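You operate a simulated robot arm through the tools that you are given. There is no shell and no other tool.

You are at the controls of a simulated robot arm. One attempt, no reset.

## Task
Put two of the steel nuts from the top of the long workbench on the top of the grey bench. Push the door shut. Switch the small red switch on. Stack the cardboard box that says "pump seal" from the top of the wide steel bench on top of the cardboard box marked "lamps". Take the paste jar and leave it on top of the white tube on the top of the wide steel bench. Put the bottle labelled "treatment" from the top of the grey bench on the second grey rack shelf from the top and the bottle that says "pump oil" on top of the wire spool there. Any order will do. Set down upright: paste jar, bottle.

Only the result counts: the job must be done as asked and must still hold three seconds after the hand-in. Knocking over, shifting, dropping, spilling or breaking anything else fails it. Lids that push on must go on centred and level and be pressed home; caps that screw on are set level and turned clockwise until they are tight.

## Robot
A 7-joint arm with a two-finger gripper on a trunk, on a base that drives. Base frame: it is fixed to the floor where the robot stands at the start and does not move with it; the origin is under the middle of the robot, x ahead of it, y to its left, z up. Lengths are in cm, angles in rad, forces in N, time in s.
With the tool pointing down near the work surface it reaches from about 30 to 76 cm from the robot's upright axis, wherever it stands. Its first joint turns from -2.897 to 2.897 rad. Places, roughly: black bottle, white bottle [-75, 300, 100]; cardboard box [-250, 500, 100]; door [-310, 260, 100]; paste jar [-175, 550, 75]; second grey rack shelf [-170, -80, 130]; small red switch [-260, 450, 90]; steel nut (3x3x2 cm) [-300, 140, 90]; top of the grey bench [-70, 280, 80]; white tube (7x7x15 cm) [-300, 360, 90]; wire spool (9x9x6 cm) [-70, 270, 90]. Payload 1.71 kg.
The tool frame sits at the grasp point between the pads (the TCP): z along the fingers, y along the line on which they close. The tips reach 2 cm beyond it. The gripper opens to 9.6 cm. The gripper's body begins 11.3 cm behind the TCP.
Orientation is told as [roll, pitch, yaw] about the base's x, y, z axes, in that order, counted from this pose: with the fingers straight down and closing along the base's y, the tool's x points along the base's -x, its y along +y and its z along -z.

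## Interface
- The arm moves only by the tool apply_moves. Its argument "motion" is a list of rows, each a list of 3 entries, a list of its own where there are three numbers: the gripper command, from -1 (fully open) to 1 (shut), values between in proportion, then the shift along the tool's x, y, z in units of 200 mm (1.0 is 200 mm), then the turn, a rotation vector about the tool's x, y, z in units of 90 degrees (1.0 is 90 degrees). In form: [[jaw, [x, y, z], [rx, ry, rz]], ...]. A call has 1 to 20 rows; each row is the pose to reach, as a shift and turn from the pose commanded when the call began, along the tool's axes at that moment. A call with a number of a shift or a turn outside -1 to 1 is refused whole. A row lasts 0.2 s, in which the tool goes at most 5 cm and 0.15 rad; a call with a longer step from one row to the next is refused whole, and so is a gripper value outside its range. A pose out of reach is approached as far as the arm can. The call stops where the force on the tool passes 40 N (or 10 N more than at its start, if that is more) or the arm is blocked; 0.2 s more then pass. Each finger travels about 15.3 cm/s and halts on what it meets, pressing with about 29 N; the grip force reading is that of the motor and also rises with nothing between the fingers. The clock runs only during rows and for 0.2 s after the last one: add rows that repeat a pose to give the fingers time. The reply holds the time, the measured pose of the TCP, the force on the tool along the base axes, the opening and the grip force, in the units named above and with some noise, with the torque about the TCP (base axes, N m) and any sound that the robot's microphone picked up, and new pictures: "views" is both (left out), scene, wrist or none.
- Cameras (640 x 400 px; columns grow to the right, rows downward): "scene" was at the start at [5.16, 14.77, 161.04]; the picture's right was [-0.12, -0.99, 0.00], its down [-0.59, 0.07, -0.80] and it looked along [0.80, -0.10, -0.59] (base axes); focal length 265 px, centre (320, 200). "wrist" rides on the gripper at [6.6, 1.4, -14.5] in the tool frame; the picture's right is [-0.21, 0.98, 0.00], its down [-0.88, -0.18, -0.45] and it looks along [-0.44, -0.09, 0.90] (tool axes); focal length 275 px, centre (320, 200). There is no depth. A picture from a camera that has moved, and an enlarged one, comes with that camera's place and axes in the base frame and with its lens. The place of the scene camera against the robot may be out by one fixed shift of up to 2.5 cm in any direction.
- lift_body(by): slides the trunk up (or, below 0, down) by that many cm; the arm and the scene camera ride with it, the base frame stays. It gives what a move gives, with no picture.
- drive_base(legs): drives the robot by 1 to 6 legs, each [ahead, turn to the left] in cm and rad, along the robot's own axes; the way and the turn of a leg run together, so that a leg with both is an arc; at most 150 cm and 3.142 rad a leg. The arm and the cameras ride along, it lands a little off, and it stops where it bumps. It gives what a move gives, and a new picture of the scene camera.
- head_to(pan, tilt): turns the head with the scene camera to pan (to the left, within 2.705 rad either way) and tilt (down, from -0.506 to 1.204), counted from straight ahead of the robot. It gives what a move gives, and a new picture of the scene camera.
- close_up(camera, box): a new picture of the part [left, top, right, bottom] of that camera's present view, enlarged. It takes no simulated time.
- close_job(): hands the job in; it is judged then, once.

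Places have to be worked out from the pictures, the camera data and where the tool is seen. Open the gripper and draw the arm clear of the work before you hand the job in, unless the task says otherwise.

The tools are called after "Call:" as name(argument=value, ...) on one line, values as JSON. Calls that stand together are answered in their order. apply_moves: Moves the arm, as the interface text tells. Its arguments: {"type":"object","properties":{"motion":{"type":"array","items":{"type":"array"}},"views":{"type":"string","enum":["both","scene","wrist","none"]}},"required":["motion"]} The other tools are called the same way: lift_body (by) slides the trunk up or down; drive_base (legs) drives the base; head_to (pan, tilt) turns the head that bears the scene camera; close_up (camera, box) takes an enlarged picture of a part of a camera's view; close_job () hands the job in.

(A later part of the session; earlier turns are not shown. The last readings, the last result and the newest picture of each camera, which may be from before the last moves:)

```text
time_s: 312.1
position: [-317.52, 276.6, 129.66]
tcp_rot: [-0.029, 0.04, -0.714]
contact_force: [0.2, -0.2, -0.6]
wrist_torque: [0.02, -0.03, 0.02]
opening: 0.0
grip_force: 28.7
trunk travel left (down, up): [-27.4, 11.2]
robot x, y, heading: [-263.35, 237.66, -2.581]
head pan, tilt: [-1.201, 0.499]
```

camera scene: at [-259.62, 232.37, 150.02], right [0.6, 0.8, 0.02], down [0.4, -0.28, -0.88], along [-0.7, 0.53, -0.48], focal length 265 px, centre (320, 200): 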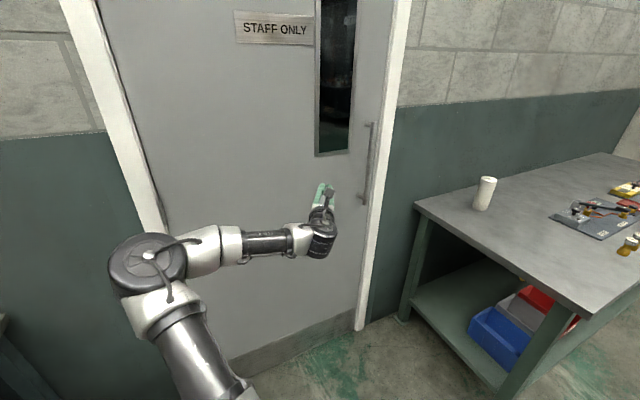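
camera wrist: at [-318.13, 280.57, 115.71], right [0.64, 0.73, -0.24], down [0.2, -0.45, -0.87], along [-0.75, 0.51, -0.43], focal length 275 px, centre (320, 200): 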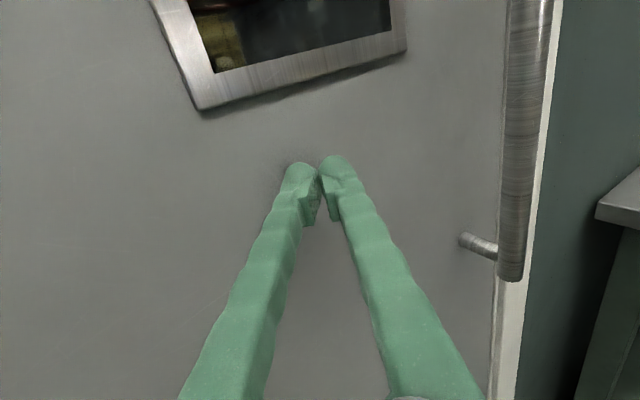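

The door stays shut. I reverse along the bench front to about (-195,468).

Call:
drive_base(legs=[[0, 0.256], [-85.3, 0], [0, 0.695], [-84, 0], [-82, 0], [0, -0.115]])

Call:
head_to(pan=-1.6, tilt=0.7)

Call:
close_up(camera="wrist", box=[0, 0, 640, 400])

```text
time_s: 329.3
position: [-260.31, 453.12, 129.71]
tcp_rot: [-0.029, 0.041, 0.115]
contact_force: [0.2, 0.5, -0.4]
wrist_torque: [-0.01, 0.03, 0.03]
opening: 0.0
grip_force: 29.1
trunk travel left (down, up): [-27.4, 11.2]
robot x, y, heading: [-194.81, 466.85, -1.75]
head pan, tilt: [-1.201, 0.499]
camera scene: at [-188.42, 465.87, 172.02], right [-0.19, 0.98, 0.01], down [0.47, 0.1, -0.88], along [-0.86, -0.16, -0.48], focal length 265 px, centre (320, 200)
```

scene: 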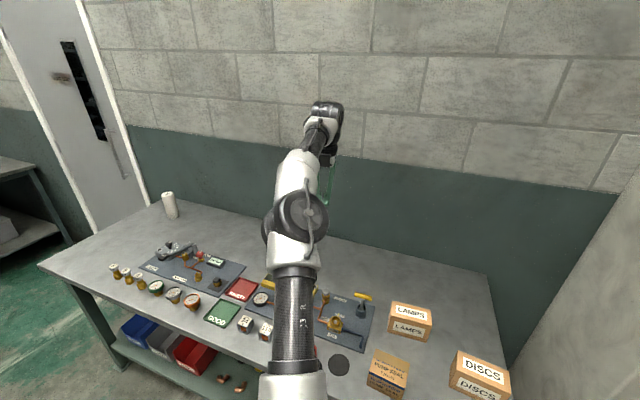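

```text
time_s: 330.2
position: [-260.09, 454.92, 130.0]
tcp_rot: [-0.045, 0.045, 0.115]
contact_force: [0.1, -0.1, 0.2]
wrist_torque: [0.01, 0.01, 0.02]
opening: 0.0
grip_force: 28.7
trunk travel left (down, up): [-27.4, 11.2]
robot x, y, heading: [-195.35, 466.65, -1.753]
head pan, tilt: [-1.6, 0.7]
camera scene: at [-187.83, 469.23, 170.32], right [0.21, 0.98, 0.02], down [0.63, -0.12, -0.77], along [-0.75, 0.17, -0.64], focal length 265 px, centre (320, 200)
```

scene: 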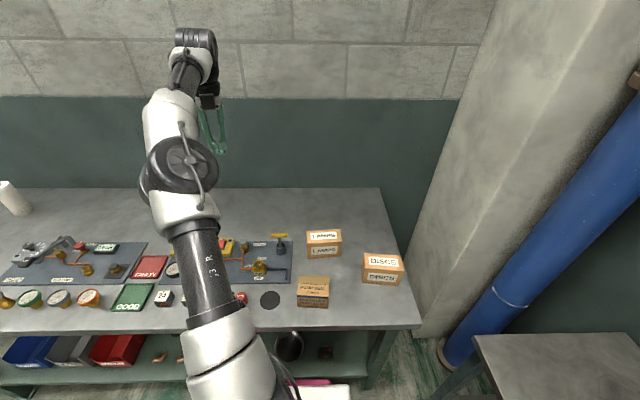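

```text
1.00 times, centred on (320, 200) of wrist (not enlarged: the box is as wide or as high as the picture)
camera zoom: at [-266.26, 456.31, 144.77], right [0.09, 0.99, -0.05], down [0.91, -0.06, 0.41], along [0.41, -0.08, -0.91], focal length 275 px, centre (320, 200)
```

zoom: 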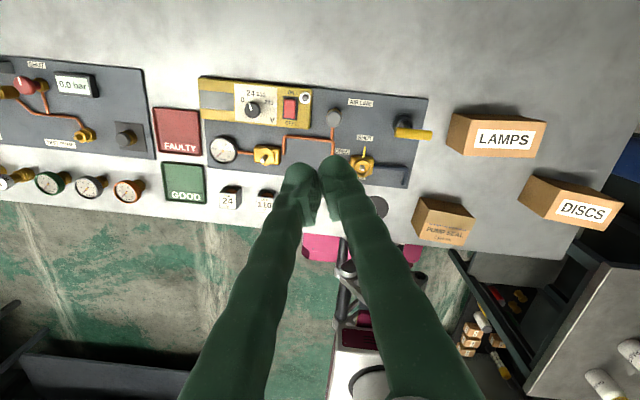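

From here the wrist camera sees the switch at (-261.4,447.5) and the boxes. First the switch: I bring the closed fingers over its ON (wall-side) end and level the hand, then lower the trunk.

Call:
apply_moves(motion=[[1, [0.06, -0.12, 0], [-0.01, -0.01, 0]], [1, [0.12, -0.24, 0], [-0.02, -0.02, 0]], [1, [0.187, -0.35, 0], [-0.0287, -0.0287, 0]], [1, [0.187, -0.35, 0], [-0.0287, -0.0287, 0]]], views="none")

Call:
lift_body(by=-22)

Call:
close_up(camera="wrist", box=[0, 0, 640, 400])

```text
time_s: 331.2
position: [-259.58, 448.94, 128.87]
tcp_rot: [0.003, 0.001, 0.116]
contact_force: [0.1, 0.1, 0.1]
wrist_torque: [0.08, 0.03, -0.02]
opening: 0.0
grip_force: 28.6
out of reach, approached as far as the arm can: row 1, 2, 3, 4
trunk travel left (down, up): [-27.4, 11.2]
robot x, y, heading: [-195.01, 466.5, -1.752]
head pan, tilt: [-1.6, 0.7]
```

```text
time_s: 333.5
position: [-259.55, 449.1, 106.79]
tcp_rot: [0.004, 0.0, 0.117]
contact_force: [1.0, -0.8, -0.5]
wrist_torque: [-0.03, 0.02, 0.02]
opening: 0.01
grip_force: 29.1
trunk travel left (down, up): [-5.4, 33.2]
robot x, y, heading: [-194.93, 467.03, -1.751]
head pan, tilt: [-1.6, 0.7]
```

```text
1.00 times, centred on (320, 200) of wrist (not enlarged: the box is as wide or as high as the picture)
camera zoom: at [-266.42, 449.67, 121.25], right [0.09, 1.0, 0.0], down [0.89, -0.08, 0.45], along [0.44, -0.04, -0.9], focal length 275 px, centre (320, 200)
```

zoom: 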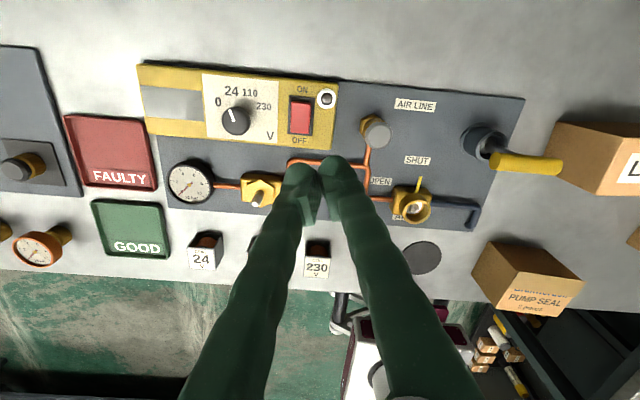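

The switch is seen sharply: rocker from x=-263.6 (ON end) to -259.9, y≈447.1. I go over the ON end and down to z≈97.

Call:
apply_moves(motion=[[1, [0.06, -0.03, 0.12], [0, 0, 0]], [1, [0.12, -0.05, 0.25], [0, 0, 0]], [1, [0.18, -0.072, 0.38], [0, 0, 0]], [1, [0.18, -0.072, 0.49], [0, 0, 0]], [1, [0.18, -0.072, 0.49], [0, 0, 0]]], views="both")

Call:
close_up(camera="wrist", box=[200, 60, 440, 210])

```text
time_s: 334.7
position: [-262.85, 447.24, 96.75]
tcp_rot: [0.001, 0.001, 0.116]
contact_force: [0.4, -1.0, -0.5]
wrist_torque: [0.05, 0.01, -0.01]
opening: 0.0
grip_force: 28.9
trunk travel left (down, up): [-5.4, 33.2]
robot x, y, heading: [-194.84, 466.63, -1.751]
head pan, tilt: [-1.6, 0.7]
camera scene: at [-187.71, 469.63, 148.3], right [0.21, 0.98, 0.02], down [0.63, -0.12, -0.77], along [-0.75, 0.17, -0.64], focal length 265 px, centre (320, 200)
camera wrist: at [-269.69, 447.86, 111.29], right [0.09, 1.0, 0.0], down [0.89, -0.08, 0.44], along [0.44, -0.04, -0.9], focal length 275 px, centre (320, 200)
```

scene: 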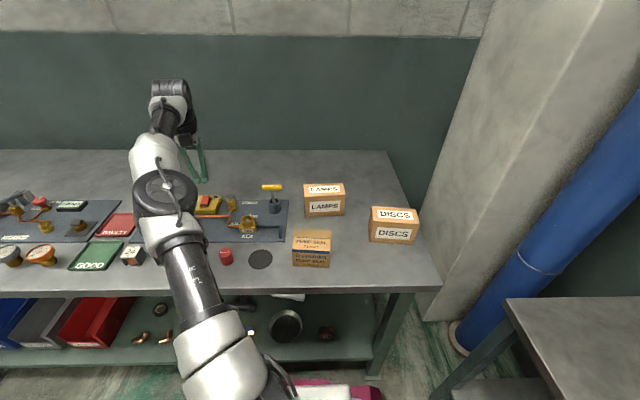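
wrist: 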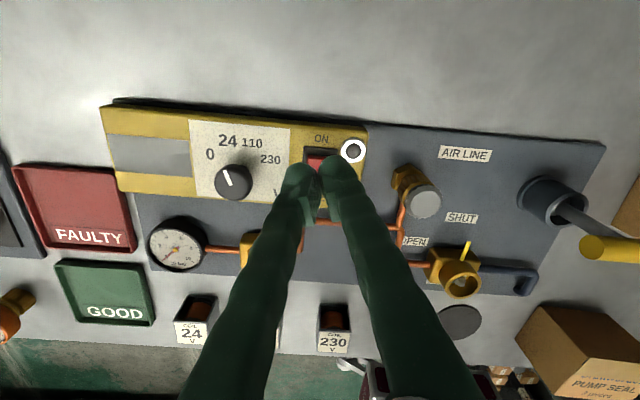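

```text
2.67 times, centred on (320, 135) of wrist
camera zoom: at [-269.69, 447.86, 111.29], right [0.09, 1.0, 0.0], down [0.89, -0.08, 0.44], along [0.44, -0.04, -0.9], focal length 734 px, centre (320, 373)
```

zoom: 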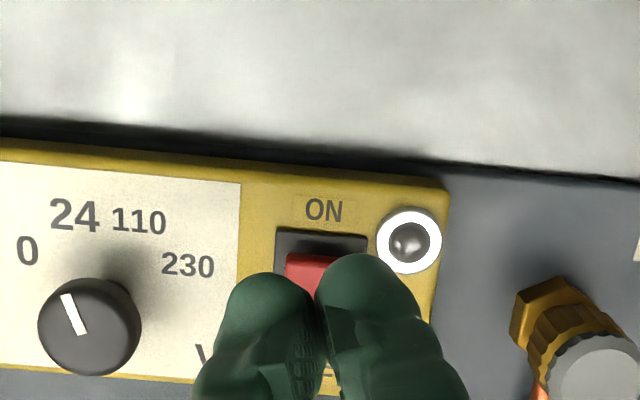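

The pads are over the ON half of the rocker. I shift slightly to the wall side and lower in small steps, watching force and sound.

Call:
apply_moves(motion=[[1, [0.012, -0.005, 0.06], [0, 0, 0]], [1, [0.012, -0.005, 0.1], [0, 0, 0]], [1, [0.012, -0.005, 0.12], [0, 0, 0]], [1, [0.012, -0.005, 0.14], [0, 0, 0]], [1, [0.012, -0.005, 0.155], [0, 0, 0]], [1, [0.012, -0.005, 0.17], [0, 0, 0]]], views="none")

```text
time_s: 336.1
position: [-263.15, 447.24, 93.45]
tcp_rot: [0.003, -0.001, 0.117]
contact_force: [0.0, 0.0, -0.3]
wrist_torque: [0.01, 0.01, -0.02]
opening: 0.0
grip_force: 29.2
trunk travel left (down, up): [-5.4, 33.2]
robot x, y, heading: [-195.39, 467.02, -1.747]
head pan, tilt: [-1.6, 0.7]
```

Call:
apply_moves(motion=[[1, [0, 0, 0.015], [0, 0, 0]], [1, [0, 0, 0.03], [0, 0, 0]], [1, [0, 0, 0.045], [0, 0, 0]], [1, [0, 0, 0.06], [0, 0, 0]]], views="wrist")

```text
time_s: 337.1
position: [-262.98, 447.12, 92.13]
tcp_rot: [0.0, -0.001, 0.114]
contact_force: [0.8, 0.2, -1.0]
wrist_torque: [-0.02, 0.02, -0.01]
opening: 0.02
grip_force: 29.1
trunk travel left (down, up): [-5.4, 33.2]
robot x, y, heading: [-195.33, 466.77, -1.749]
head pan, tilt: [-1.6, 0.7]
camera wrist: at [-269.82, 447.82, 106.65], right [0.09, 1.0, 0.0], down [0.89, -0.08, 0.45], along [0.44, -0.04, -0.9], focal length 275 px, centre (320, 200)
```

wrist: 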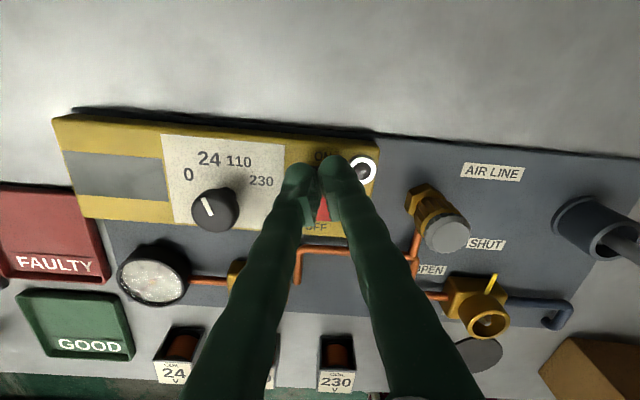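

No contact yet at tips z=90.1, so the tester top is lower than I took it, and by parallax I'm ~0.4 cm beyond the rocker's end. I rise 1 cm, shift 1 cm toward the room, and look again.

Call:
apply_moves(motion=[[1, [0, 0, -0.05], [0, 0, 0]], [1, [-0.05, 0, -0.05], [0, 0, 0]], [1, [-0.05, 0, -0.05], [0, 0, 0]]], views="none")

Call:
close_up(camera="wrist", box=[240, 120, 400, 220])

Call:
close_up(camera="scene", box=[150, 150, 270, 225])

```text
time_s: 337.9
position: [-261.94, 447.36, 93.21]
tcp_rot: [0.003, 0.0, 0.116]
contact_force: [0.3, 0.0, -0.5]
wrist_torque: [0.02, 0.02, 0.04]
opening: 0.0
grip_force: 29.4
trunk travel left (down, up): [-5.4, 33.2]
robot x, y, heading: [-195.27, 466.82, -1.75]
head pan, tilt: [-1.6, 0.7]
```

```text
4.00 times, centred on (320, 170) of wrist
camera zoom: at [-268.78, 447.96, 107.71], right [0.09, 1.0, 0.0], down [0.89, -0.08, 0.44], along [0.44, -0.04, -0.9], focal length 1101 px, centre (320, 320)
```

zoom: 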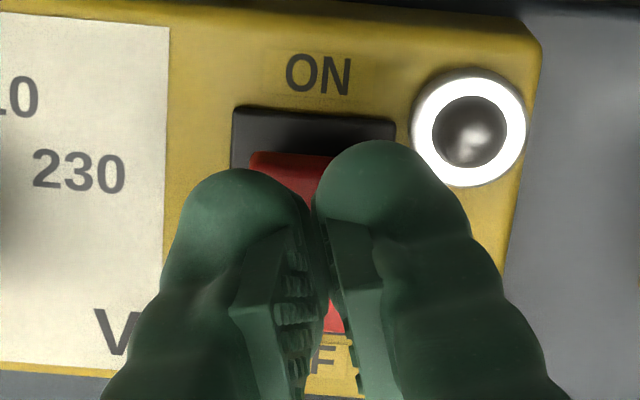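

```text
5.33 times, centred on (210, 188) of scene
camera zoom: at [-187.71, 469.65, 148.3], right [0.21, 0.98, 0.02], down [0.63, -0.12, -0.77], along [-0.75, 0.17, -0.64], focal length 1415 px, centre (907, 267)
```

zoom: 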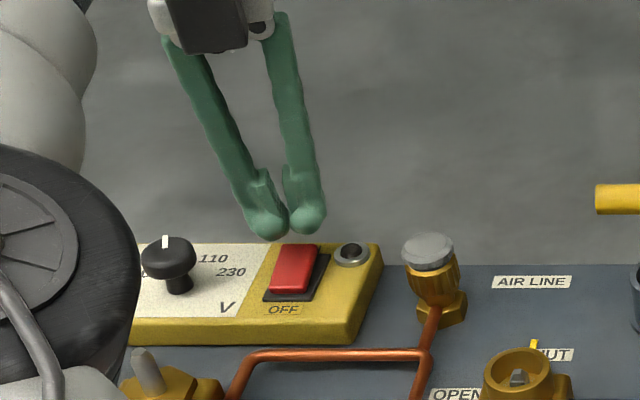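

Now the view shows the fingertips just above the raised ON end. I shift back 0.4 cm toward the wall and press down in small steps.

Call:
apply_moves(motion=[[1, [0.02, 0, 0.02], [0, 0, 0]], [1, [0.02, 0, 0.05], [0, 0, 0]], [1, [0.02, 0, 0.07], [0, 0, 0]], [1, [0.02, 0, 0.085], [0, 0, 0]], [1, [0.02, 0, 0.1], [0, 0, 0]], [1, [0.02, 0, 0.11], [0, 0, 0]]], views="none")

Call:
close_up(camera="scene", box=[150, 150, 270, 225])

```text
time_s: 339.3
position: [-262.35, 447.25, 91.09]
tcp_rot: [0.0, 0.003, 0.119]
contact_force: [-4.6, -1.2, 10.4]
wrist_torque: [-0.08, 0.0, -0.1]
opening: 0.0
grip_force: 29.1
trunk travel left (down, up): [-5.4, 33.2]
robot x, y, heading: [-195.0, 466.41, -1.753]
head pan, tilt: [-1.6, 0.7]
```

```text
5.33 times, centred on (210, 188) of scene
camera zoom: at [-187.69, 469.68, 148.31], right [0.21, 0.98, 0.02], down [0.63, -0.12, -0.77], along [-0.75, 0.17, -0.64], focal length 1415 px, centre (907, 267)
```

zoom: 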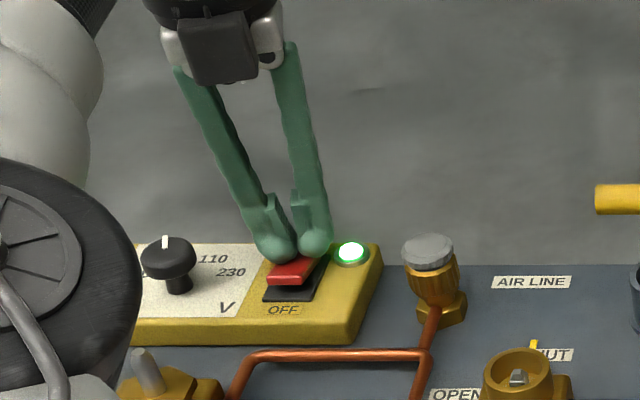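

The rocker flipped and the lamp beside it glows green: the switch is on. I rise straight up.

Call:
apply_moves(motion=[[1, [0, 0, -0.05], [0, 0, 0]], [1, [0, 0, -0.2], [0, 0, 0]], [1, [0, 0, -0.4], [0, 0, 0]], [0.5, [0, 0, -0.6], [0, 0, 0]], [0, [0, 0, -0.8], [0, 0, 0]], [-0.5, [0, 0, -0.95], [0, 0, 0]]], views="wrist")

Call:
close_up(camera="scene", box=[180, 165, 260, 215])

```text
time_s: 340.7
position: [-258.86, 447.66, 106.9]
tcp_rot: [0.001, 0.001, 0.116]
contact_force: [-0.4, -0.4, -0.4]
wrist_torque: [-0.04, 0.01, 0.01]
opening: 7.2
grip_force: 0.1
out of reach, approached as far as the arm can: row 4, 5, 6
trunk travel left (down, up): [-5.4, 33.2]
robot x, y, heading: [-194.99, 466.7, -1.747]
head pan, tilt: [-1.6, 0.7]
camera wrist: at [-265.7, 448.37, 121.48], right [0.09, 1.0, 0.0], down [0.89, -0.08, 0.45], along [0.44, -0.04, -0.9], focal length 275 px, centre (320, 200)
```

wrist: 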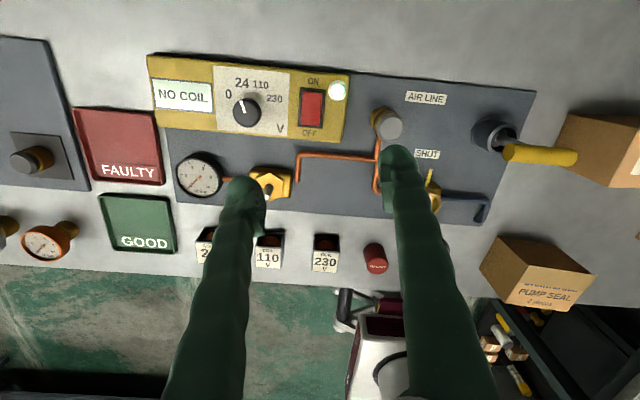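

```text
8.00 times, centred on (220, 190) of scene
camera zoom: at [-187.71, 469.69, 148.3], right [0.21, 0.98, 0.02], down [0.63, -0.12, -0.77], along [-0.75, 0.17, -0.64], focal length 2122 px, centre (1120, 280)
```

zoom: 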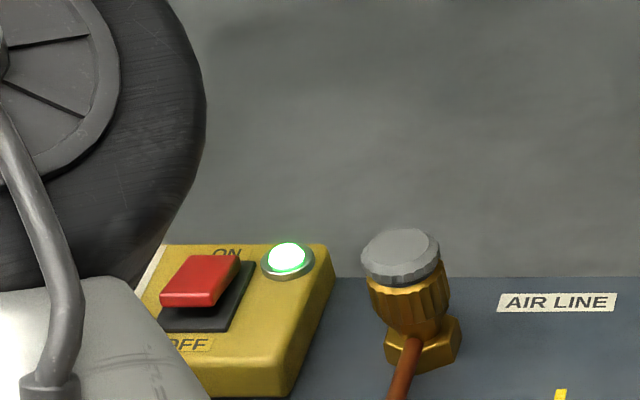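

The switch is on ("NO COIL" lights). Next the pump-seal box near (-235.6,480.7): I open the hand, turn it so the fingers close across the box's short side, and move over it.

Call:
lift_body(by=8)

Call:
apply_moves(motion=[[-1, [-0.11, 0.125, 0], [0, 0, 0.08]], [-1, [-0.22, 0.25, 0], [0, 0, 0.16]], [-1, [-0.33, 0.375, 0], [0, 0, 0.24]], [-1, [-0.44, 0.5, 0], [0, 0, 0.32]], [-1, [-0.55, 0.625, 0], [0, 0, 0.4]], [-1, [-0.675, 0.75, 0], [0, 0, 0.48]]], views="none")

Call:
apply_moves(motion=[[-1, [0.004, 0.166, 0], [0, 0, 0.08]], [-1, [0.008, 0.333, 0], [0, 0, 0.16]], [-1, [0.012, 0.5, 0], [0, 0, 0.24]], [-1, [0.016, 0.666, 0], [0, 0, 0.32]], [-1, [0.02, 0.833, 0], [0, 0, 0.4]], [-1, [0.025, 1.0, 0], [0, 0, 0.485]]], views="wrist")

```text
time_s: 341.9
position: [-258.99, 447.78, 115.08]
tcp_rot: [0.003, -0.002, 0.116]
contact_force: [0.0, -0.1, -0.2]
wrist_torque: [0.0, -0.02, -0.01]
opening: 7.2
grip_force: 0.1
trunk travel left (down, up): [-13.4, 25.2]
robot x, y, heading: [-195.66, 466.97, -1.749]
head pan, tilt: [-1.6, 0.7]
```

```text
time_s: 343.3
position: [-246.8, 464.36, 115.04]
tcp_rot: [0.002, 0.002, -0.64]
contact_force: [-0.7, -0.5, 0.8]
wrist_torque: [-0.01, 0.0, 0.02]
opening: 9.57
grip_force: 0.1
trunk travel left (down, up): [-13.4, 25.2]
robot x, y, heading: [-195.17, 467.29, -1.752]
head pan, tilt: [-1.6, 0.7]
```

```text
time_s: 344.7
position: [-235.39, 480.69, 115.02]
tcp_rot: [-0.001, 0.003, -1.401]
contact_force: [-0.8, 0.1, 0.2]
wrist_torque: [0.01, -0.04, 0.0]
opening: 9.62
grip_force: 0.1
trunk travel left (down, up): [-13.4, 25.2]
robot x, y, heading: [-195.22, 467.04, -1.748]
head pan, tilt: [-1.6, 0.7]
camera wrist: at [-235.2, 487.35, 129.48], right [1.0, -0.04, 0.0], down [-0.03, -0.9, 0.44], along [-0.02, -0.44, -0.9], focal length 275 px, centre (320, 200)
```

wrist: 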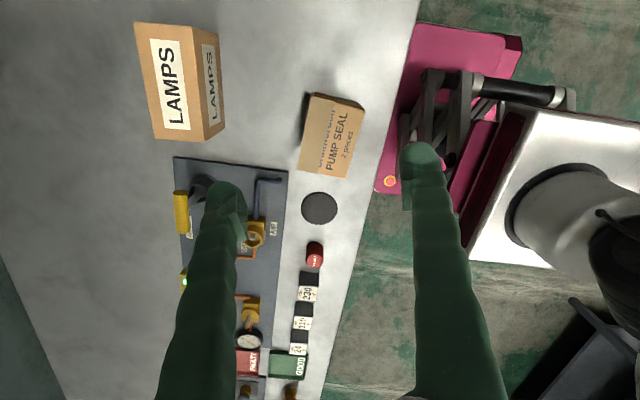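

Both boxes are in view. I enlarge to measure their corners.

Call:
close_up(camera="wrist", box=[270, 70, 398, 200])

Call:
close_up(camera="wrist", box=[110, 0, 270, 160])

```text
3.08 times, centred on (334, 135) of wrist
camera zoom: at [-235.2, 487.35, 129.48], right [1.0, -0.04, 0.0], down [-0.03, -0.9, 0.44], along [-0.02, -0.44, -0.9], focal length 847 px, centre (277, 400)
```

zoom: 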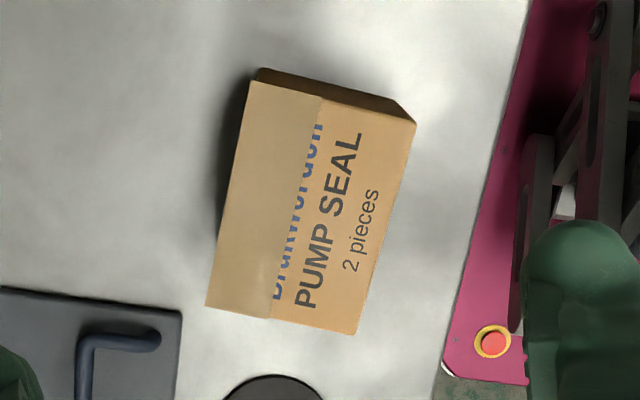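

```text
2.50 times, centred on (190, 80) of wrist
camera zoom: at [-235.2, 487.35, 129.48], right [1.0, -0.04, 0.0], down [-0.03, -0.9, 0.44], along [-0.02, -0.44, -0.9], focal length 688 px, centre (645, 500)
```

zoom: 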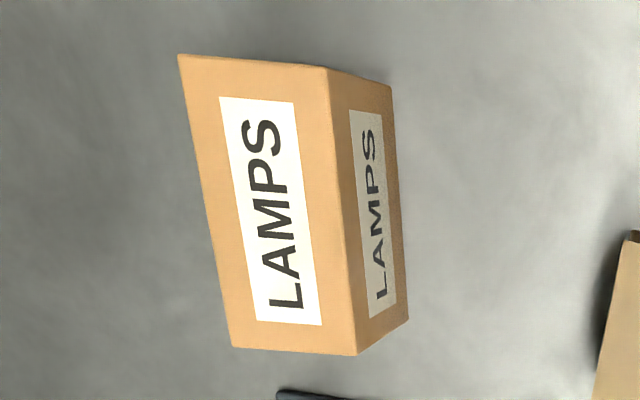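

Pump-seal box: centre (-234.4,477.8), 7.35 × 10.4 cm, top z≈91, long side at 75°. Lamps box: centre (-253.2,485.7), top z≈93.8, long side at 83°. I align over the pump-seal box and descend partway.

Call:
apply_moves(motion=[[-1, [-0.04, 0.006, 0], [0, 0, 0.069]], [-1, [-0.08, 0.012, 0], [0, 0, 0.138]], [-1, [-0.12, 0.02, 0], [0, 0, 0.207]], [-1, [-0.15, 0.025, 0.1], [0, 0, 0.275]], [-1, [-0.15, 0.025, 0.3], [0, 0, 0.275]], [-1, [-0.15, 0.025, 0.5], [0, 0, 0.275]], [-1, [-0.15, 0.025, 0.7], [0, 0, 0.275]], [-1, [-0.15, 0.025, 0.7], [0, 0, 0.275]]], views="wrist")

```text
time_s: 346.5
position: [-234.36, 477.73, 101.0]
tcp_rot: [-0.001, 0.002, -1.828]
contact_force: [0.3, 1.0, 0.1]
wrist_torque: [-0.03, -0.03, 0.0]
opening: 9.6
grip_force: 0.0
trunk travel left (down, up): [-13.4, 25.2]
robot x, y, heading: [-195.16, 467.09, -1.75]
head pan, tilt: [-1.6, 0.7]
camera wrist: at [-231.44, 483.77, 115.44], right [0.89, -0.45, 0.0], down [-0.4, -0.8, 0.44], along [-0.2, -0.4, -0.9], focal length 275 px, centre (320, 200)
```

wrist: 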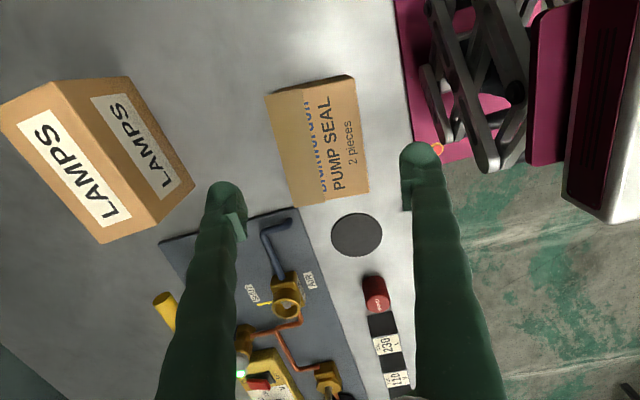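

Well centred and square. I descend to TCP z≈88.5 and close on the box.

Call:
apply_moves(motion=[[-1, [-0.01, -0.004, 0.2], [0, 0, 0]], [-1, [-0.01, -0.004, 0.4], [0, 0, 0]], [-1, [-0.01, -0.004, 0.55], [0, 0, 0]], [-1, [-0.01, -0.004, 0.625], [0, 0, 0]], [-0.6, [-0.01, -0.004, 0.625], [0, 0, 0]], [-0.2, [-0.01, -0.004, 0.625], [0, 0, 0]], [0.2, [-0.01, -0.004, 0.625], [0, 0, 0]], [0.4, [-0.01, -0.004, 0.625], [0, 0, 0]], [0.4, [-0.01, -0.004, 0.625], [0, 0, 0]]], views="wrist")

```text
time_s: 348.5
position: [-234.55, 477.48, 88.4]
tcp_rot: [-0.002, 0.002, -1.831]
contact_force: [0.5, 1.1, -1.2]
wrist_torque: [0.13, 0.0, -0.03]
opening: 8.02
grip_force: 29.0
trunk travel left (down, up): [-13.4, 25.2]
robot x, y, heading: [-194.88, 466.53, -1.75]
head pan, tilt: [-1.6, 0.7]
camera wrist: at [-231.61, 483.53, 102.97], right [0.89, -0.45, 0.0], down [-0.4, -0.8, 0.44], along [-0.2, -0.4, -0.9], focal length 275 px, centre (320, 200)
```

wrist: 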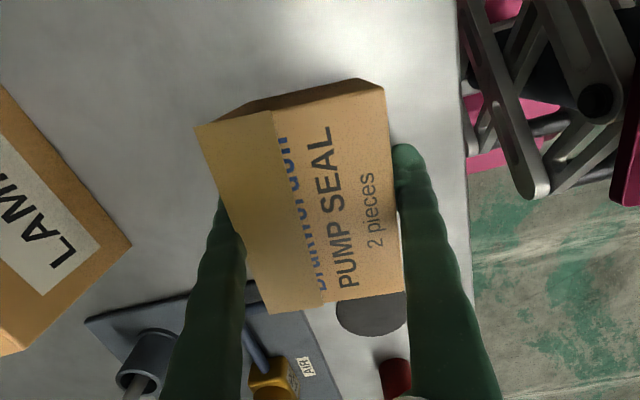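

Gripped at 8.0 cm. I lift it 18 cm.

Call:
apply_moves(motion=[[0.4, [0, 0, -0.1], [0, 0, 0]], [0.4, [0, 0, -0.3], [0, 0, 0]], [0.4, [0, 0, -0.5], [0, 0, 0]], [0.4, [0, 0, -0.7], [0, 0, 0]], [0.4, [0, 0, -0.9], [0, 0, 0]], [0.4, [0, 0, -0.9], [0, 0, 0]]], views="wrist")

```text
time_s: 349.9
position: [-234.53, 477.58, 106.45]
tcp_rot: [-0.001, 0.002, -1.831]
contact_force: [-0.5, -1.1, -3.1]
wrist_torque: [-0.03, 0.05, 0.03]
opening: 8.05
grip_force: 29.0
trunk travel left (down, up): [-13.4, 25.2]
robot x, y, heading: [-195.63, 466.53, -1.75]
head pan, tilt: [-1.6, 0.7]
camera wrist: at [-231.57, 483.57, 120.9], right [0.89, -0.45, 0.0], down [-0.4, -0.8, 0.44], along [-0.2, -0.4, -0.9], focal length 275 px, centre (320, 200)
```

wrist: 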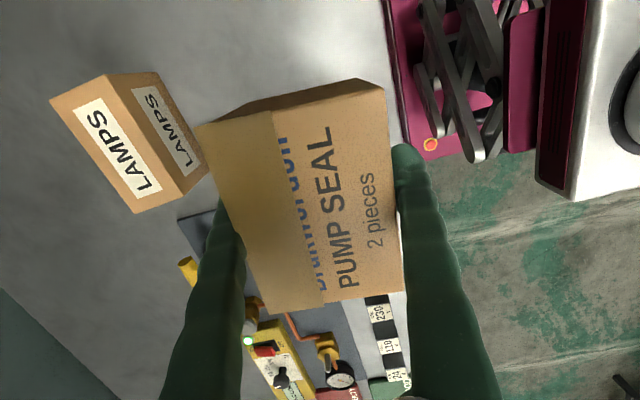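

It weighs ~3 N and sits square in the hand. I carry it over the lamps box and turn it to match.

Call:
apply_moves(motion=[[0.4, [0.03, -0.2, 0], [0, 0, -0.02]], [0.4, [0.06, -0.4, 0], [0, 0, -0.04]], [0.4, [0.09, -0.6, 0], [0, 0, -0.06]], [0.4, [0.12, -0.8, 0], [0, 0, -0.08]], [0.4, [0.15, -1.0, 0], [0, 0, -0.0925]], [0.4, [0.15, -1.0, 0], [0, 0, -0.0925]]], views="both")

Call:
close_up(camera="scene", box=[260, 130, 420, 250])

```text
time_s: 351.3
position: [-253.05, 485.62, 106.33]
tcp_rot: [0.0, 0.002, -1.686]
contact_force: [0.0, 0.3, -2.9]
wrist_torque: [0.03, 0.03, 0.01]
opening: 8.03
grip_force: 29.0
trunk travel left (down, up): [-13.4, 25.2]
robot x, y, heading: [-194.99, 466.56, -1.753]
head pan, tilt: [-1.6, 0.7]
camera scene: at [-187.82, 469.51, 156.41], right [0.21, 0.98, 0.02], down [0.63, -0.12, -0.77], along [-0.75, 0.17, -0.64], focal length 265 px, centre (320, 200)
camera wrist: at [-251.16, 491.91, 120.84], right [0.95, -0.32, 0.0], down [-0.28, -0.85, 0.44], along [-0.14, -0.42, -0.9], focal length 275 px, centre (320, 200)
```

scene: 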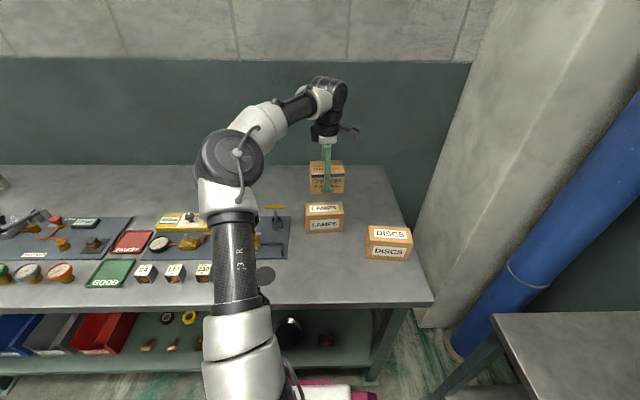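
wrist: 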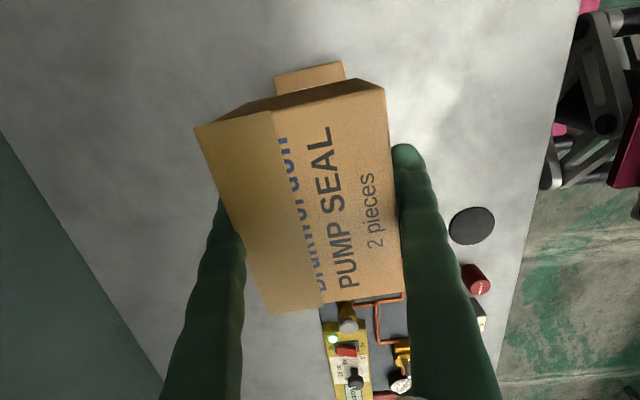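

```text
3.33 times, centred on (340, 190) of scene
camera zoom: at [-187.82, 469.51, 156.41], right [0.21, 0.98, 0.02], down [0.63, -0.12, -0.77], along [-0.75, 0.17, -0.64], focal length 884 px, centre (253, 233)
```

zoom: 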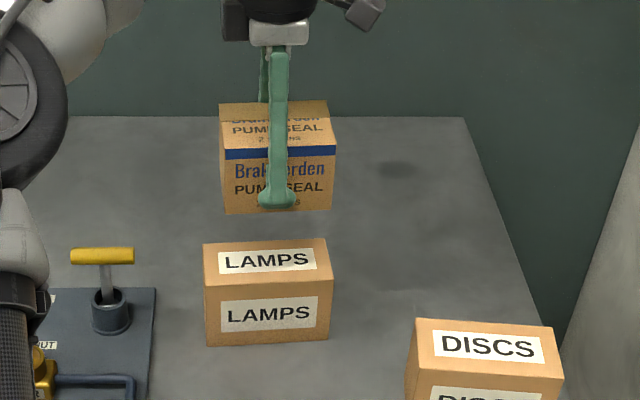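

The far edge of the lamps box shows below, parallel and centred. I lower to just above it.

Call:
apply_moves(motion=[[0.4, [0, 0, 0.15], [0, 0, 0]], [0.4, [0, 0, 0.3], [0, 0, 0]], [0.4, [0, 0, 0.4], [0, 0, 0]], [0.4, [0, 0, 0.4], [0, 0, 0]]], views="wrist")

Call:
close_up(camera="scene", box=[260, 130, 420, 250])

```text
time_s: 352.3
position: [-253.13, 485.55, 98.49]
tcp_rot: [0.0, 0.001, -1.686]
contact_force: [0.4, 0.0, -2.7]
wrist_torque: [-0.01, -0.03, 0.0]
opening: 8.0
grip_force: 29.1
trunk travel left (down, up): [-13.4, 25.2]
robot x, y, heading: [-195.16, 467.21, -1.749]
head pan, tilt: [-1.6, 0.7]
camera wrist: at [-251.11, 491.97, 112.84], right [0.95, -0.32, 0.0], down [-0.28, -0.85, 0.44], along [-0.14, -0.42, -0.9], focal length 275 px, centre (320, 200)
```

wrist: 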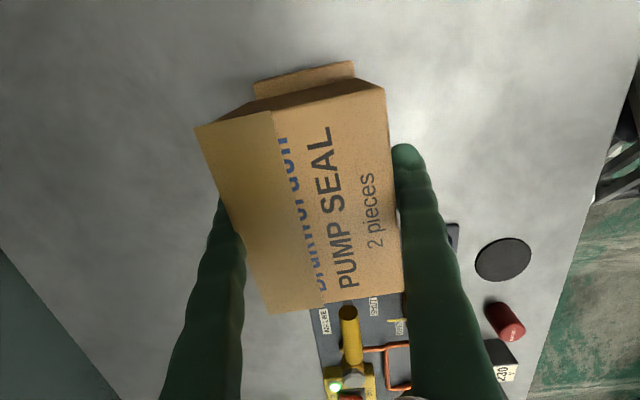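

```text
3.33 times, centred on (340, 190) of scene
camera zoom: at [-187.8, 469.57, 156.41], right [0.21, 0.98, 0.02], down [0.63, -0.12, -0.77], along [-0.75, 0.17, -0.64], focal length 884 px, centre (253, 233)
```

zoom: 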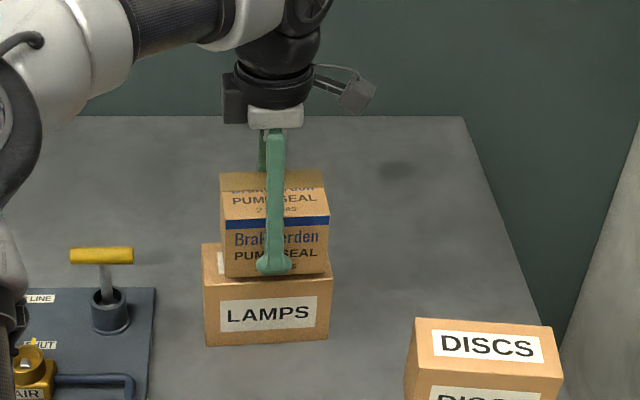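

It hovers just above the lamps box, about 0.6 cm too far along its length; I correct that and lower in small steps to contact.

Call:
apply_moves(motion=[[0.4, [-0.028, 0, 0], [0, 0, 0]], [0.4, [-0.028, 0, 0.02], [0, 0, 0]], [0.4, [-0.028, 0, 0.04], [0, 0, 0]], [0.4, [-0.028, 0, 0.055], [0, 0, 0]], [0.4, [-0.028, 0, 0.055], [0, 0, 0]]], views="none")

```text
time_s: 353.5
position: [-253.17, 485.05, 97.49]
tcp_rot: [-0.003, 0.001, -1.685]
contact_force: [-1.6, 0.1, 12.3]
wrist_torque: [-0.19, -0.33, 0.0]
opening: 8.02
grip_force: 29.2
trunk travel left (down, up): [-13.4, 25.2]
robot x, y, heading: [-194.91, 466.66, -1.749]
head pan, tilt: [-1.6, 0.7]
```

Contact (12 N). I open the fingers and rise.

Call:
apply_moves(motion=[[0, [0, 0, -0.005], [0, 0, 0]], [-0.6, [0, 0, -0.005], [0, 0, 0]], [-1, [0, 0, -0.005], [0, 0, 0]], [-1, [0, 0, -0.005], [0, 0, 0]], [-1, [0, 0, -0.1], [0, 0, 0]], [-1, [0, 0, -0.25], [0, 0, 0]], [-1, [0, 0, -0.45], [0, 0, 0]], [-1, [0, 0, -0.65], [0, 0, 0]]], views="both")

Call:
close_up(camera="scene", box=[260, 130, 420, 250])

```text
time_s: 355.3
position: [-252.98, 485.2, 110.42]
tcp_rot: [0.0, 0.001, -1.686]
contact_force: [-0.9, 0.1, 0.3]
wrist_torque: [-0.02, 0.03, 0.01]
opening: 9.59
grip_force: 0.0
trunk travel left (down, up): [-13.4, 25.2]
robot x, y, heading: [-195.36, 466.6, -1.75]
head pan, tilt: [-1.6, 0.7]
camera scene: at [-187.73, 469.58, 156.41], right [0.21, 0.98, 0.02], down [0.63, -0.12, -0.77], along [-0.75, 0.17, -0.64], focal length 265 px, centre (320, 200)
camera wrist: at [-251.07, 491.5, 124.93], right [0.95, -0.32, 0.0], down [-0.28, -0.85, 0.44], along [-0.14, -0.42, -0.9], focal length 275 px, centre (320, 200)
```

scene: 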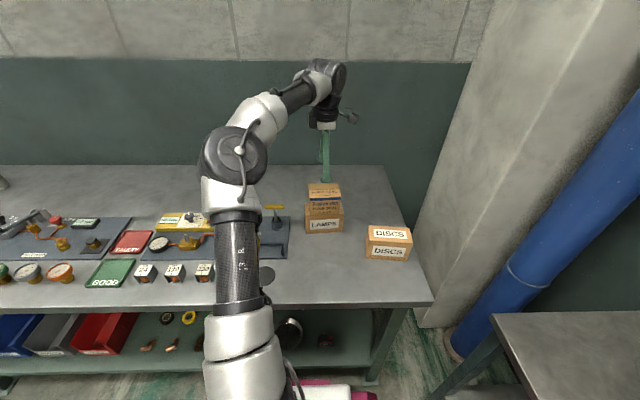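
wrist: 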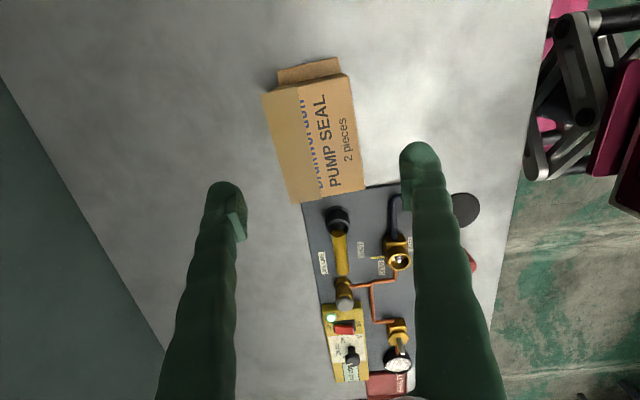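

```text
3.33 times, centred on (340, 190) of scene
camera zoom: at [-187.73, 469.58, 156.41], right [0.21, 0.98, 0.02], down [0.63, -0.12, -0.77], along [-0.75, 0.17, -0.64], focal length 884 px, centre (253, 233)
```

zoom: 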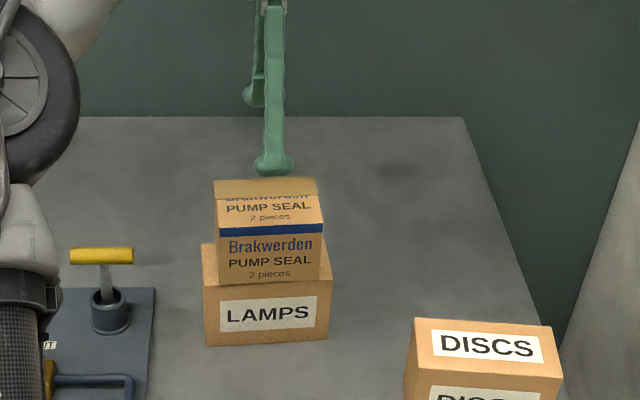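

The pump-seal box sits squarely on the lamps box. Next the paste jar at about (-184,563) on the corner table: I raise the trunk, curve away from the bench, and reverse north to about (-172,498) with the arm ending up pointing at the table.

Call:
lift_body(by=20)

Call:
drive_base(legs=[[40, 0.6], [45, 0], [0, -0.42]])

```text
time_s: 357.5
position: [-253.03, 485.07, 130.33]
tcp_rot: [0.001, 0.001, -1.687]
contact_force: [0.2, 0.6, -0.8]
wrist_torque: [0.04, 0.0, 0.01]
opening: 9.59
grip_force: 0.2
trunk travel left (down, up): [-33.4, 5.2]
robot x, y, heading: [-194.88, 466.77, -1.751]
head pan, tilt: [-1.6, 0.7]
```

```text
time_s: 364.0
position: [-231.96, 394.19, 130.28]
tcp_rot: [-0.001, 0.001, -1.5]
contact_force: [0.8, -0.2, 0.3]
wrist_torque: [0.0, -0.02, 0.01]
opening: 9.59
grip_force: 0.1
trunk travel left (down, up): [-33.4, 5.2]
robot x, y, heading: [-171.41, 386.63, -1.564]
head pan, tilt: [-1.6, 0.7]
camera scene: at [-164.77, 390.82, 176.38], right [0.02, 1.0, 0.02], down [0.64, 0.0, -0.77], along [-0.76, 0.03, -0.64], focal length 265 px, centre (320, 200)
```

scene: 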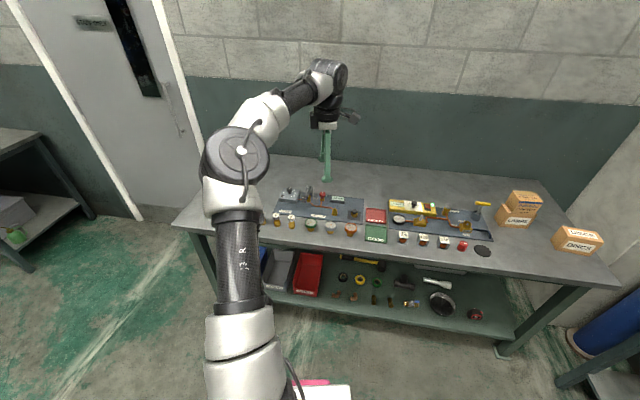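

All in order and the door still shut. I reverse north and swing round to point the arm at the corner table.

Call:
drive_base(legs=[[-56, 0], [-55, 0], [0, -1.5]])

Call:
close_up(camera="wrist", box=[0, 0, 640, 400])

Call:
head_to(pan=-1.6, tilt=0.8)

```text
time_s: 369.7
position: [-232.72, 495.05, 130.21]
tcp_rot: [-0.005, -0.019, -1.499]
contact_force: [0.5, 1.0, -0.1]
wrist_torque: [-0.11, 0.07, 0.0]
opening: 9.58
grip_force: 0.0
trunk travel left (down, up): [-33.4, 5.2]
robot x, y, heading: [-172.0, 485.44, -1.561]
head pan, tilt: [-1.6, 0.7]
stopped in leg 2: the robot was blocked; the commanded pose is now the measured one
camera scene: at [-165.67, 491.61, 176.32], right [0.02, 1.0, 0.0], down [0.64, -0.01, -0.76], along [-0.76, 0.02, -0.64], focal length 265 px, centre (320, 200)
```

scene: 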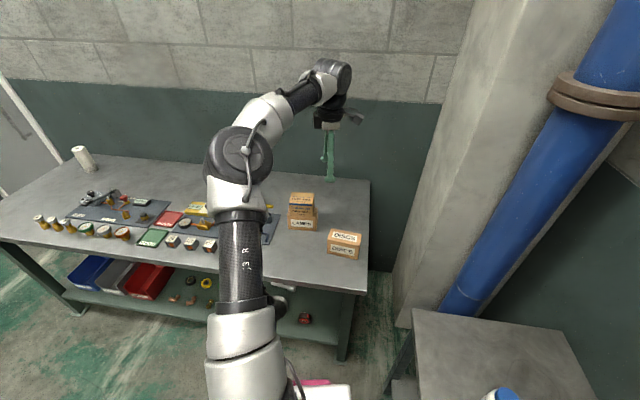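

```text
1.00 times, centred on (320, 200) of wrist (not enlarged: the box is as wide or as high as the picture)
camera zoom: at [-232.07, 502.05, 144.57], right [0.99, -0.14, 0.0], down [-0.12, -0.88, 0.46], along [-0.06, -0.46, -0.89], focal length 275 px, centre (320, 200)
```

zoom: 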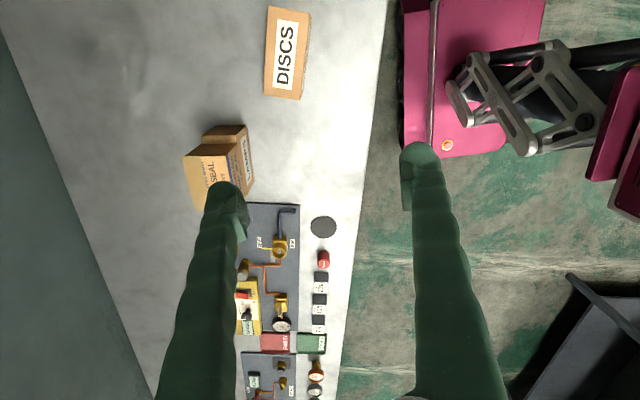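

```text
time_s: 370.4
position: [-232.94, 491.19, 130.48]
tcp_rot: [-0.001, 0.011, -1.49]
contact_force: [-1.1, -2.1, -0.1]
wrist_torque: [0.36, -0.08, -0.02]
opening: 9.59
grip_force: 0.1
trunk travel left (down, up): [-33.4, 5.2]
robot x, y, heading: [-172.24, 485.17, -1.565]
head pan, tilt: [-1.6, 0.799]
camera scene: at [-165.24, 488.24, 175.59], right [0.02, 1.0, 0.02], down [0.72, 0.0, -0.7], along [-0.7, 0.03, -0.72], focal length 265 px, centre (320, 200)
```

scene: 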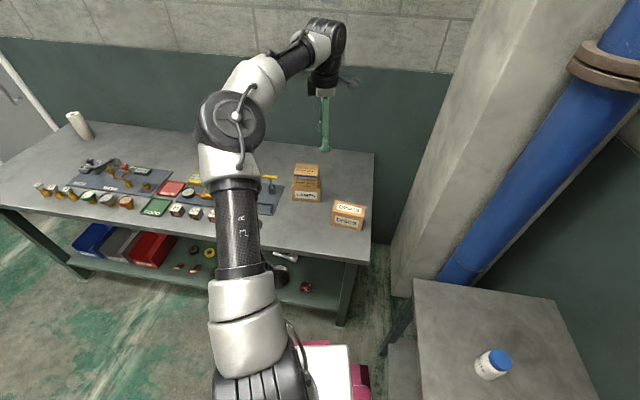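

The base touched the corner table's front edge, which is closer than I took it; the jar still stands near (-185,545). I turn right by 0.45 rad (which stays clear) and aim the head at the jar.

Call:
drive_base(legs=[[3, 0], [0, -0.45]])

Call:
head_to(pan=-2.5, tilt=0.9)

```text
time_s: 372.8
position: [-223.26, 516.24, 130.37]
tcp_rot: [0.001, -0.005, -1.949]
contact_force: [-0.3, 0.0, -0.6]
wrist_torque: [0.02, 0.01, -0.01]
opening: 9.6
grip_force: 0.1
trunk travel left (down, up): [-33.4, 5.2]
robot x, y, heading: [-172.36, 482.39, -2.016]
head pan, tilt: [-1.6, 0.799]
camera scene: at [-163.05, 485.56, 175.47], right [0.46, 0.89, 0.0], down [0.64, -0.33, -0.7], along [-0.62, 0.32, -0.72], focal length 265 px, centre (320, 200)
```

scene: 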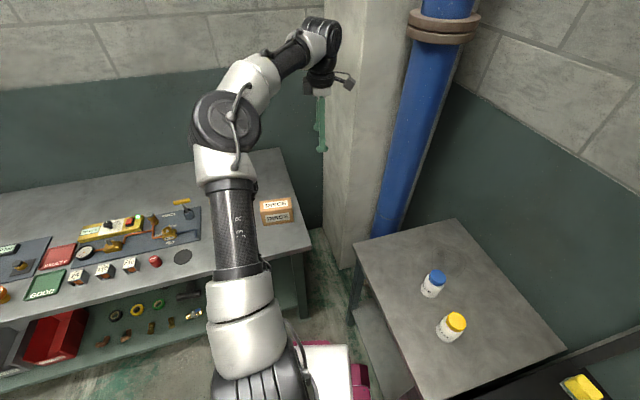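

```text
time_s: 373.9
position: [-223.14, 516.41, 130.32]
tcp_rot: [-0.001, -0.006, -1.948]
contact_force: [-0.4, 0.1, 0.2]
wrist_torque: [0.03, 0.05, -0.02]
opening: 9.59
grip_force: 0.1
trunk travel left (down, up): [-33.4, 5.2]
robot x, y, heading: [-171.77, 482.43, -2.017]
head pan, tilt: [-2.499, 0.901]
camera scene: at [-157.71, 488.52, 174.73], right [0.98, 0.2, 0.0], down [0.16, -0.77, -0.62], along [-0.12, 0.61, -0.78], focal length 265 px, centre (320, 200)
```

scene: 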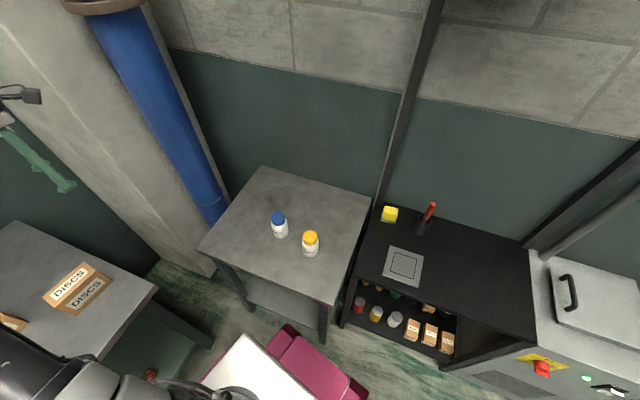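

The jar's base is near (-187,547), with the grease jar ~16 cm to its east-south-east. I lower the trunk a bit and swing the hand over in three stages, turning it so the fingers close across that line.

Call:
lift_body(by=-14)

Call:
apply_moves(motion=[[-1, [0.145, 0.0715, 0], [0, 0, 0.0676]], [-1, [0.291, 0.143, 0], [0, 0, 0.135]], [-1, [0.4365, 0.2145, 0], [0, 0, 0.203]], [-1, [0.582, 0.286, 0], [0, 0, 0.27]], [-1, [0.7275, 0.3575, 0], [0, 0, 0.338]]], views="none")

Call:
apply_moves(motion=[[-1, [0.162, -0.012, 0], [0, 0, 0.0676]], [-1, [0.323, -0.024, 0], [0, 0, 0.135]], [-1, [0.485, -0.036, 0], [0, 0, 0.203]], [-1, [0.646, -0.048, 0], [0, 0, 0.27]], [-1, [0.808, -0.06, 0], [0, 0, 0.338]]], views="wrist")

```text
time_s: 375.6
position: [-223.33, 516.07, 116.3]
tcp_rot: [-0.002, -0.006, -1.947]
contact_force: [0.5, 0.2, 0.4]
wrist_torque: [0.0, 0.01, 0.02]
opening: 9.61
grip_force: 0.1
trunk travel left (down, up): [-19.4, 19.2]
robot x, y, heading: [-172.21, 482.68, -2.019]
head pan, tilt: [-2.499, 0.901]
```

```text
time_s: 376.8
position: [-211.15, 527.3, 116.07]
tcp_rot: [0.002, -0.007, -2.48]
contact_force: [0.5, 0.2, -0.8]
wrist_torque: [0.0, 0.01, -0.01]
opening: 9.59
grip_force: 0.1
trunk travel left (down, up): [-19.4, 19.2]
robot x, y, heading: [-172.3, 482.23, -2.016]
head pan, tilt: [-2.499, 0.901]
```

```text
time_s: 378.0
position: [-199.2, 538.06, 115.92]
tcp_rot: [0.004, -0.006, -3.009]
contact_force: [0.3, -0.5, -0.6]
wrist_torque: [-0.05, 0.03, 0.0]
opening: 9.59
grip_force: 0.1
trunk travel left (down, up): [-19.4, 19.2]
robot x, y, heading: [-172.8, 482.79, -2.017]
head pan, tilt: [-2.499, 0.901]
camera wrist: at [-192.57, 537.74, 130.51], right [-0.08, -1.0, 0.01], down [-0.89, 0.07, 0.45], along [-0.45, 0.03, -0.89], focal length 275 px, centre (320, 200)
```

wrist: 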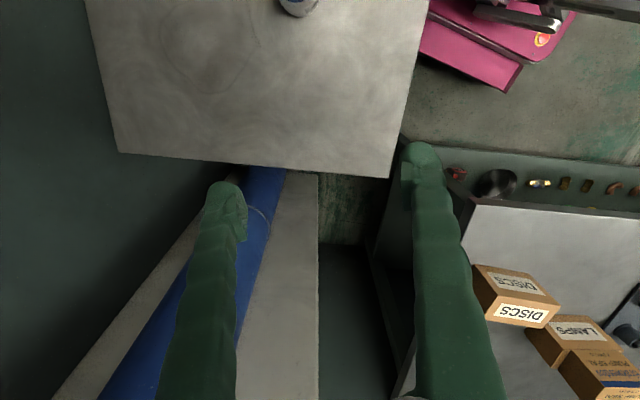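

The jar is nearer than thought, at about (-186,540.5). I move over it and finish the turn.

Call:
apply_moves(motion=[[-1, [0.165, -0.01, 0], [0, 0, 0.0676]], [-1, [0.33, -0.02, 0], [0, 0, 0.135]], [-1, [0.495, -0.03, 0], [0, 0, 0.203]], [-1, [0.66, -0.038, 0], [0, 0, 0.27]], [-1, [0.66, -0.038, 0], [0, 0, 0.338]]], views="wrist")

```text
time_s: 379.2
position: [-186.39, 540.4, 116.15]
tcp_rot: [0.004, -0.001, 2.741]
contact_force: [-0.2, 0.9, -0.7]
wrist_torque: [-0.01, -0.04, 0.0]
opening: 9.62
grip_force: 0.2
trunk travel left (down, up): [-19.4, 19.2]
robot x, y, heading: [-172.07, 482.37, -2.015]
head pan, tilt: [-2.499, 0.901]
camera wrist: at [-180.92, 536.68, 130.66], right [-0.57, -0.82, 0.0], down [-0.73, 0.51, 0.45], along [-0.37, 0.25, -0.9], focal length 275 px, centre (320, 200)
```

wrist: 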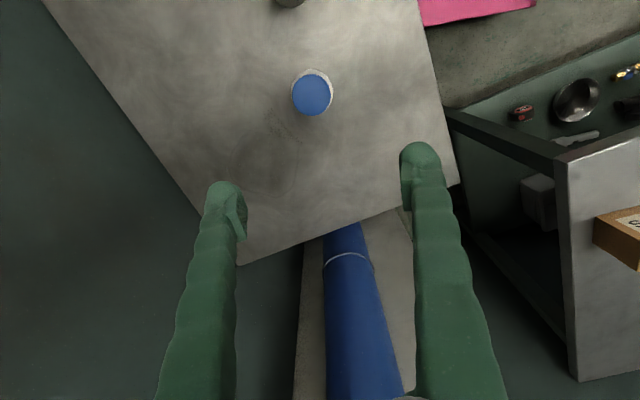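

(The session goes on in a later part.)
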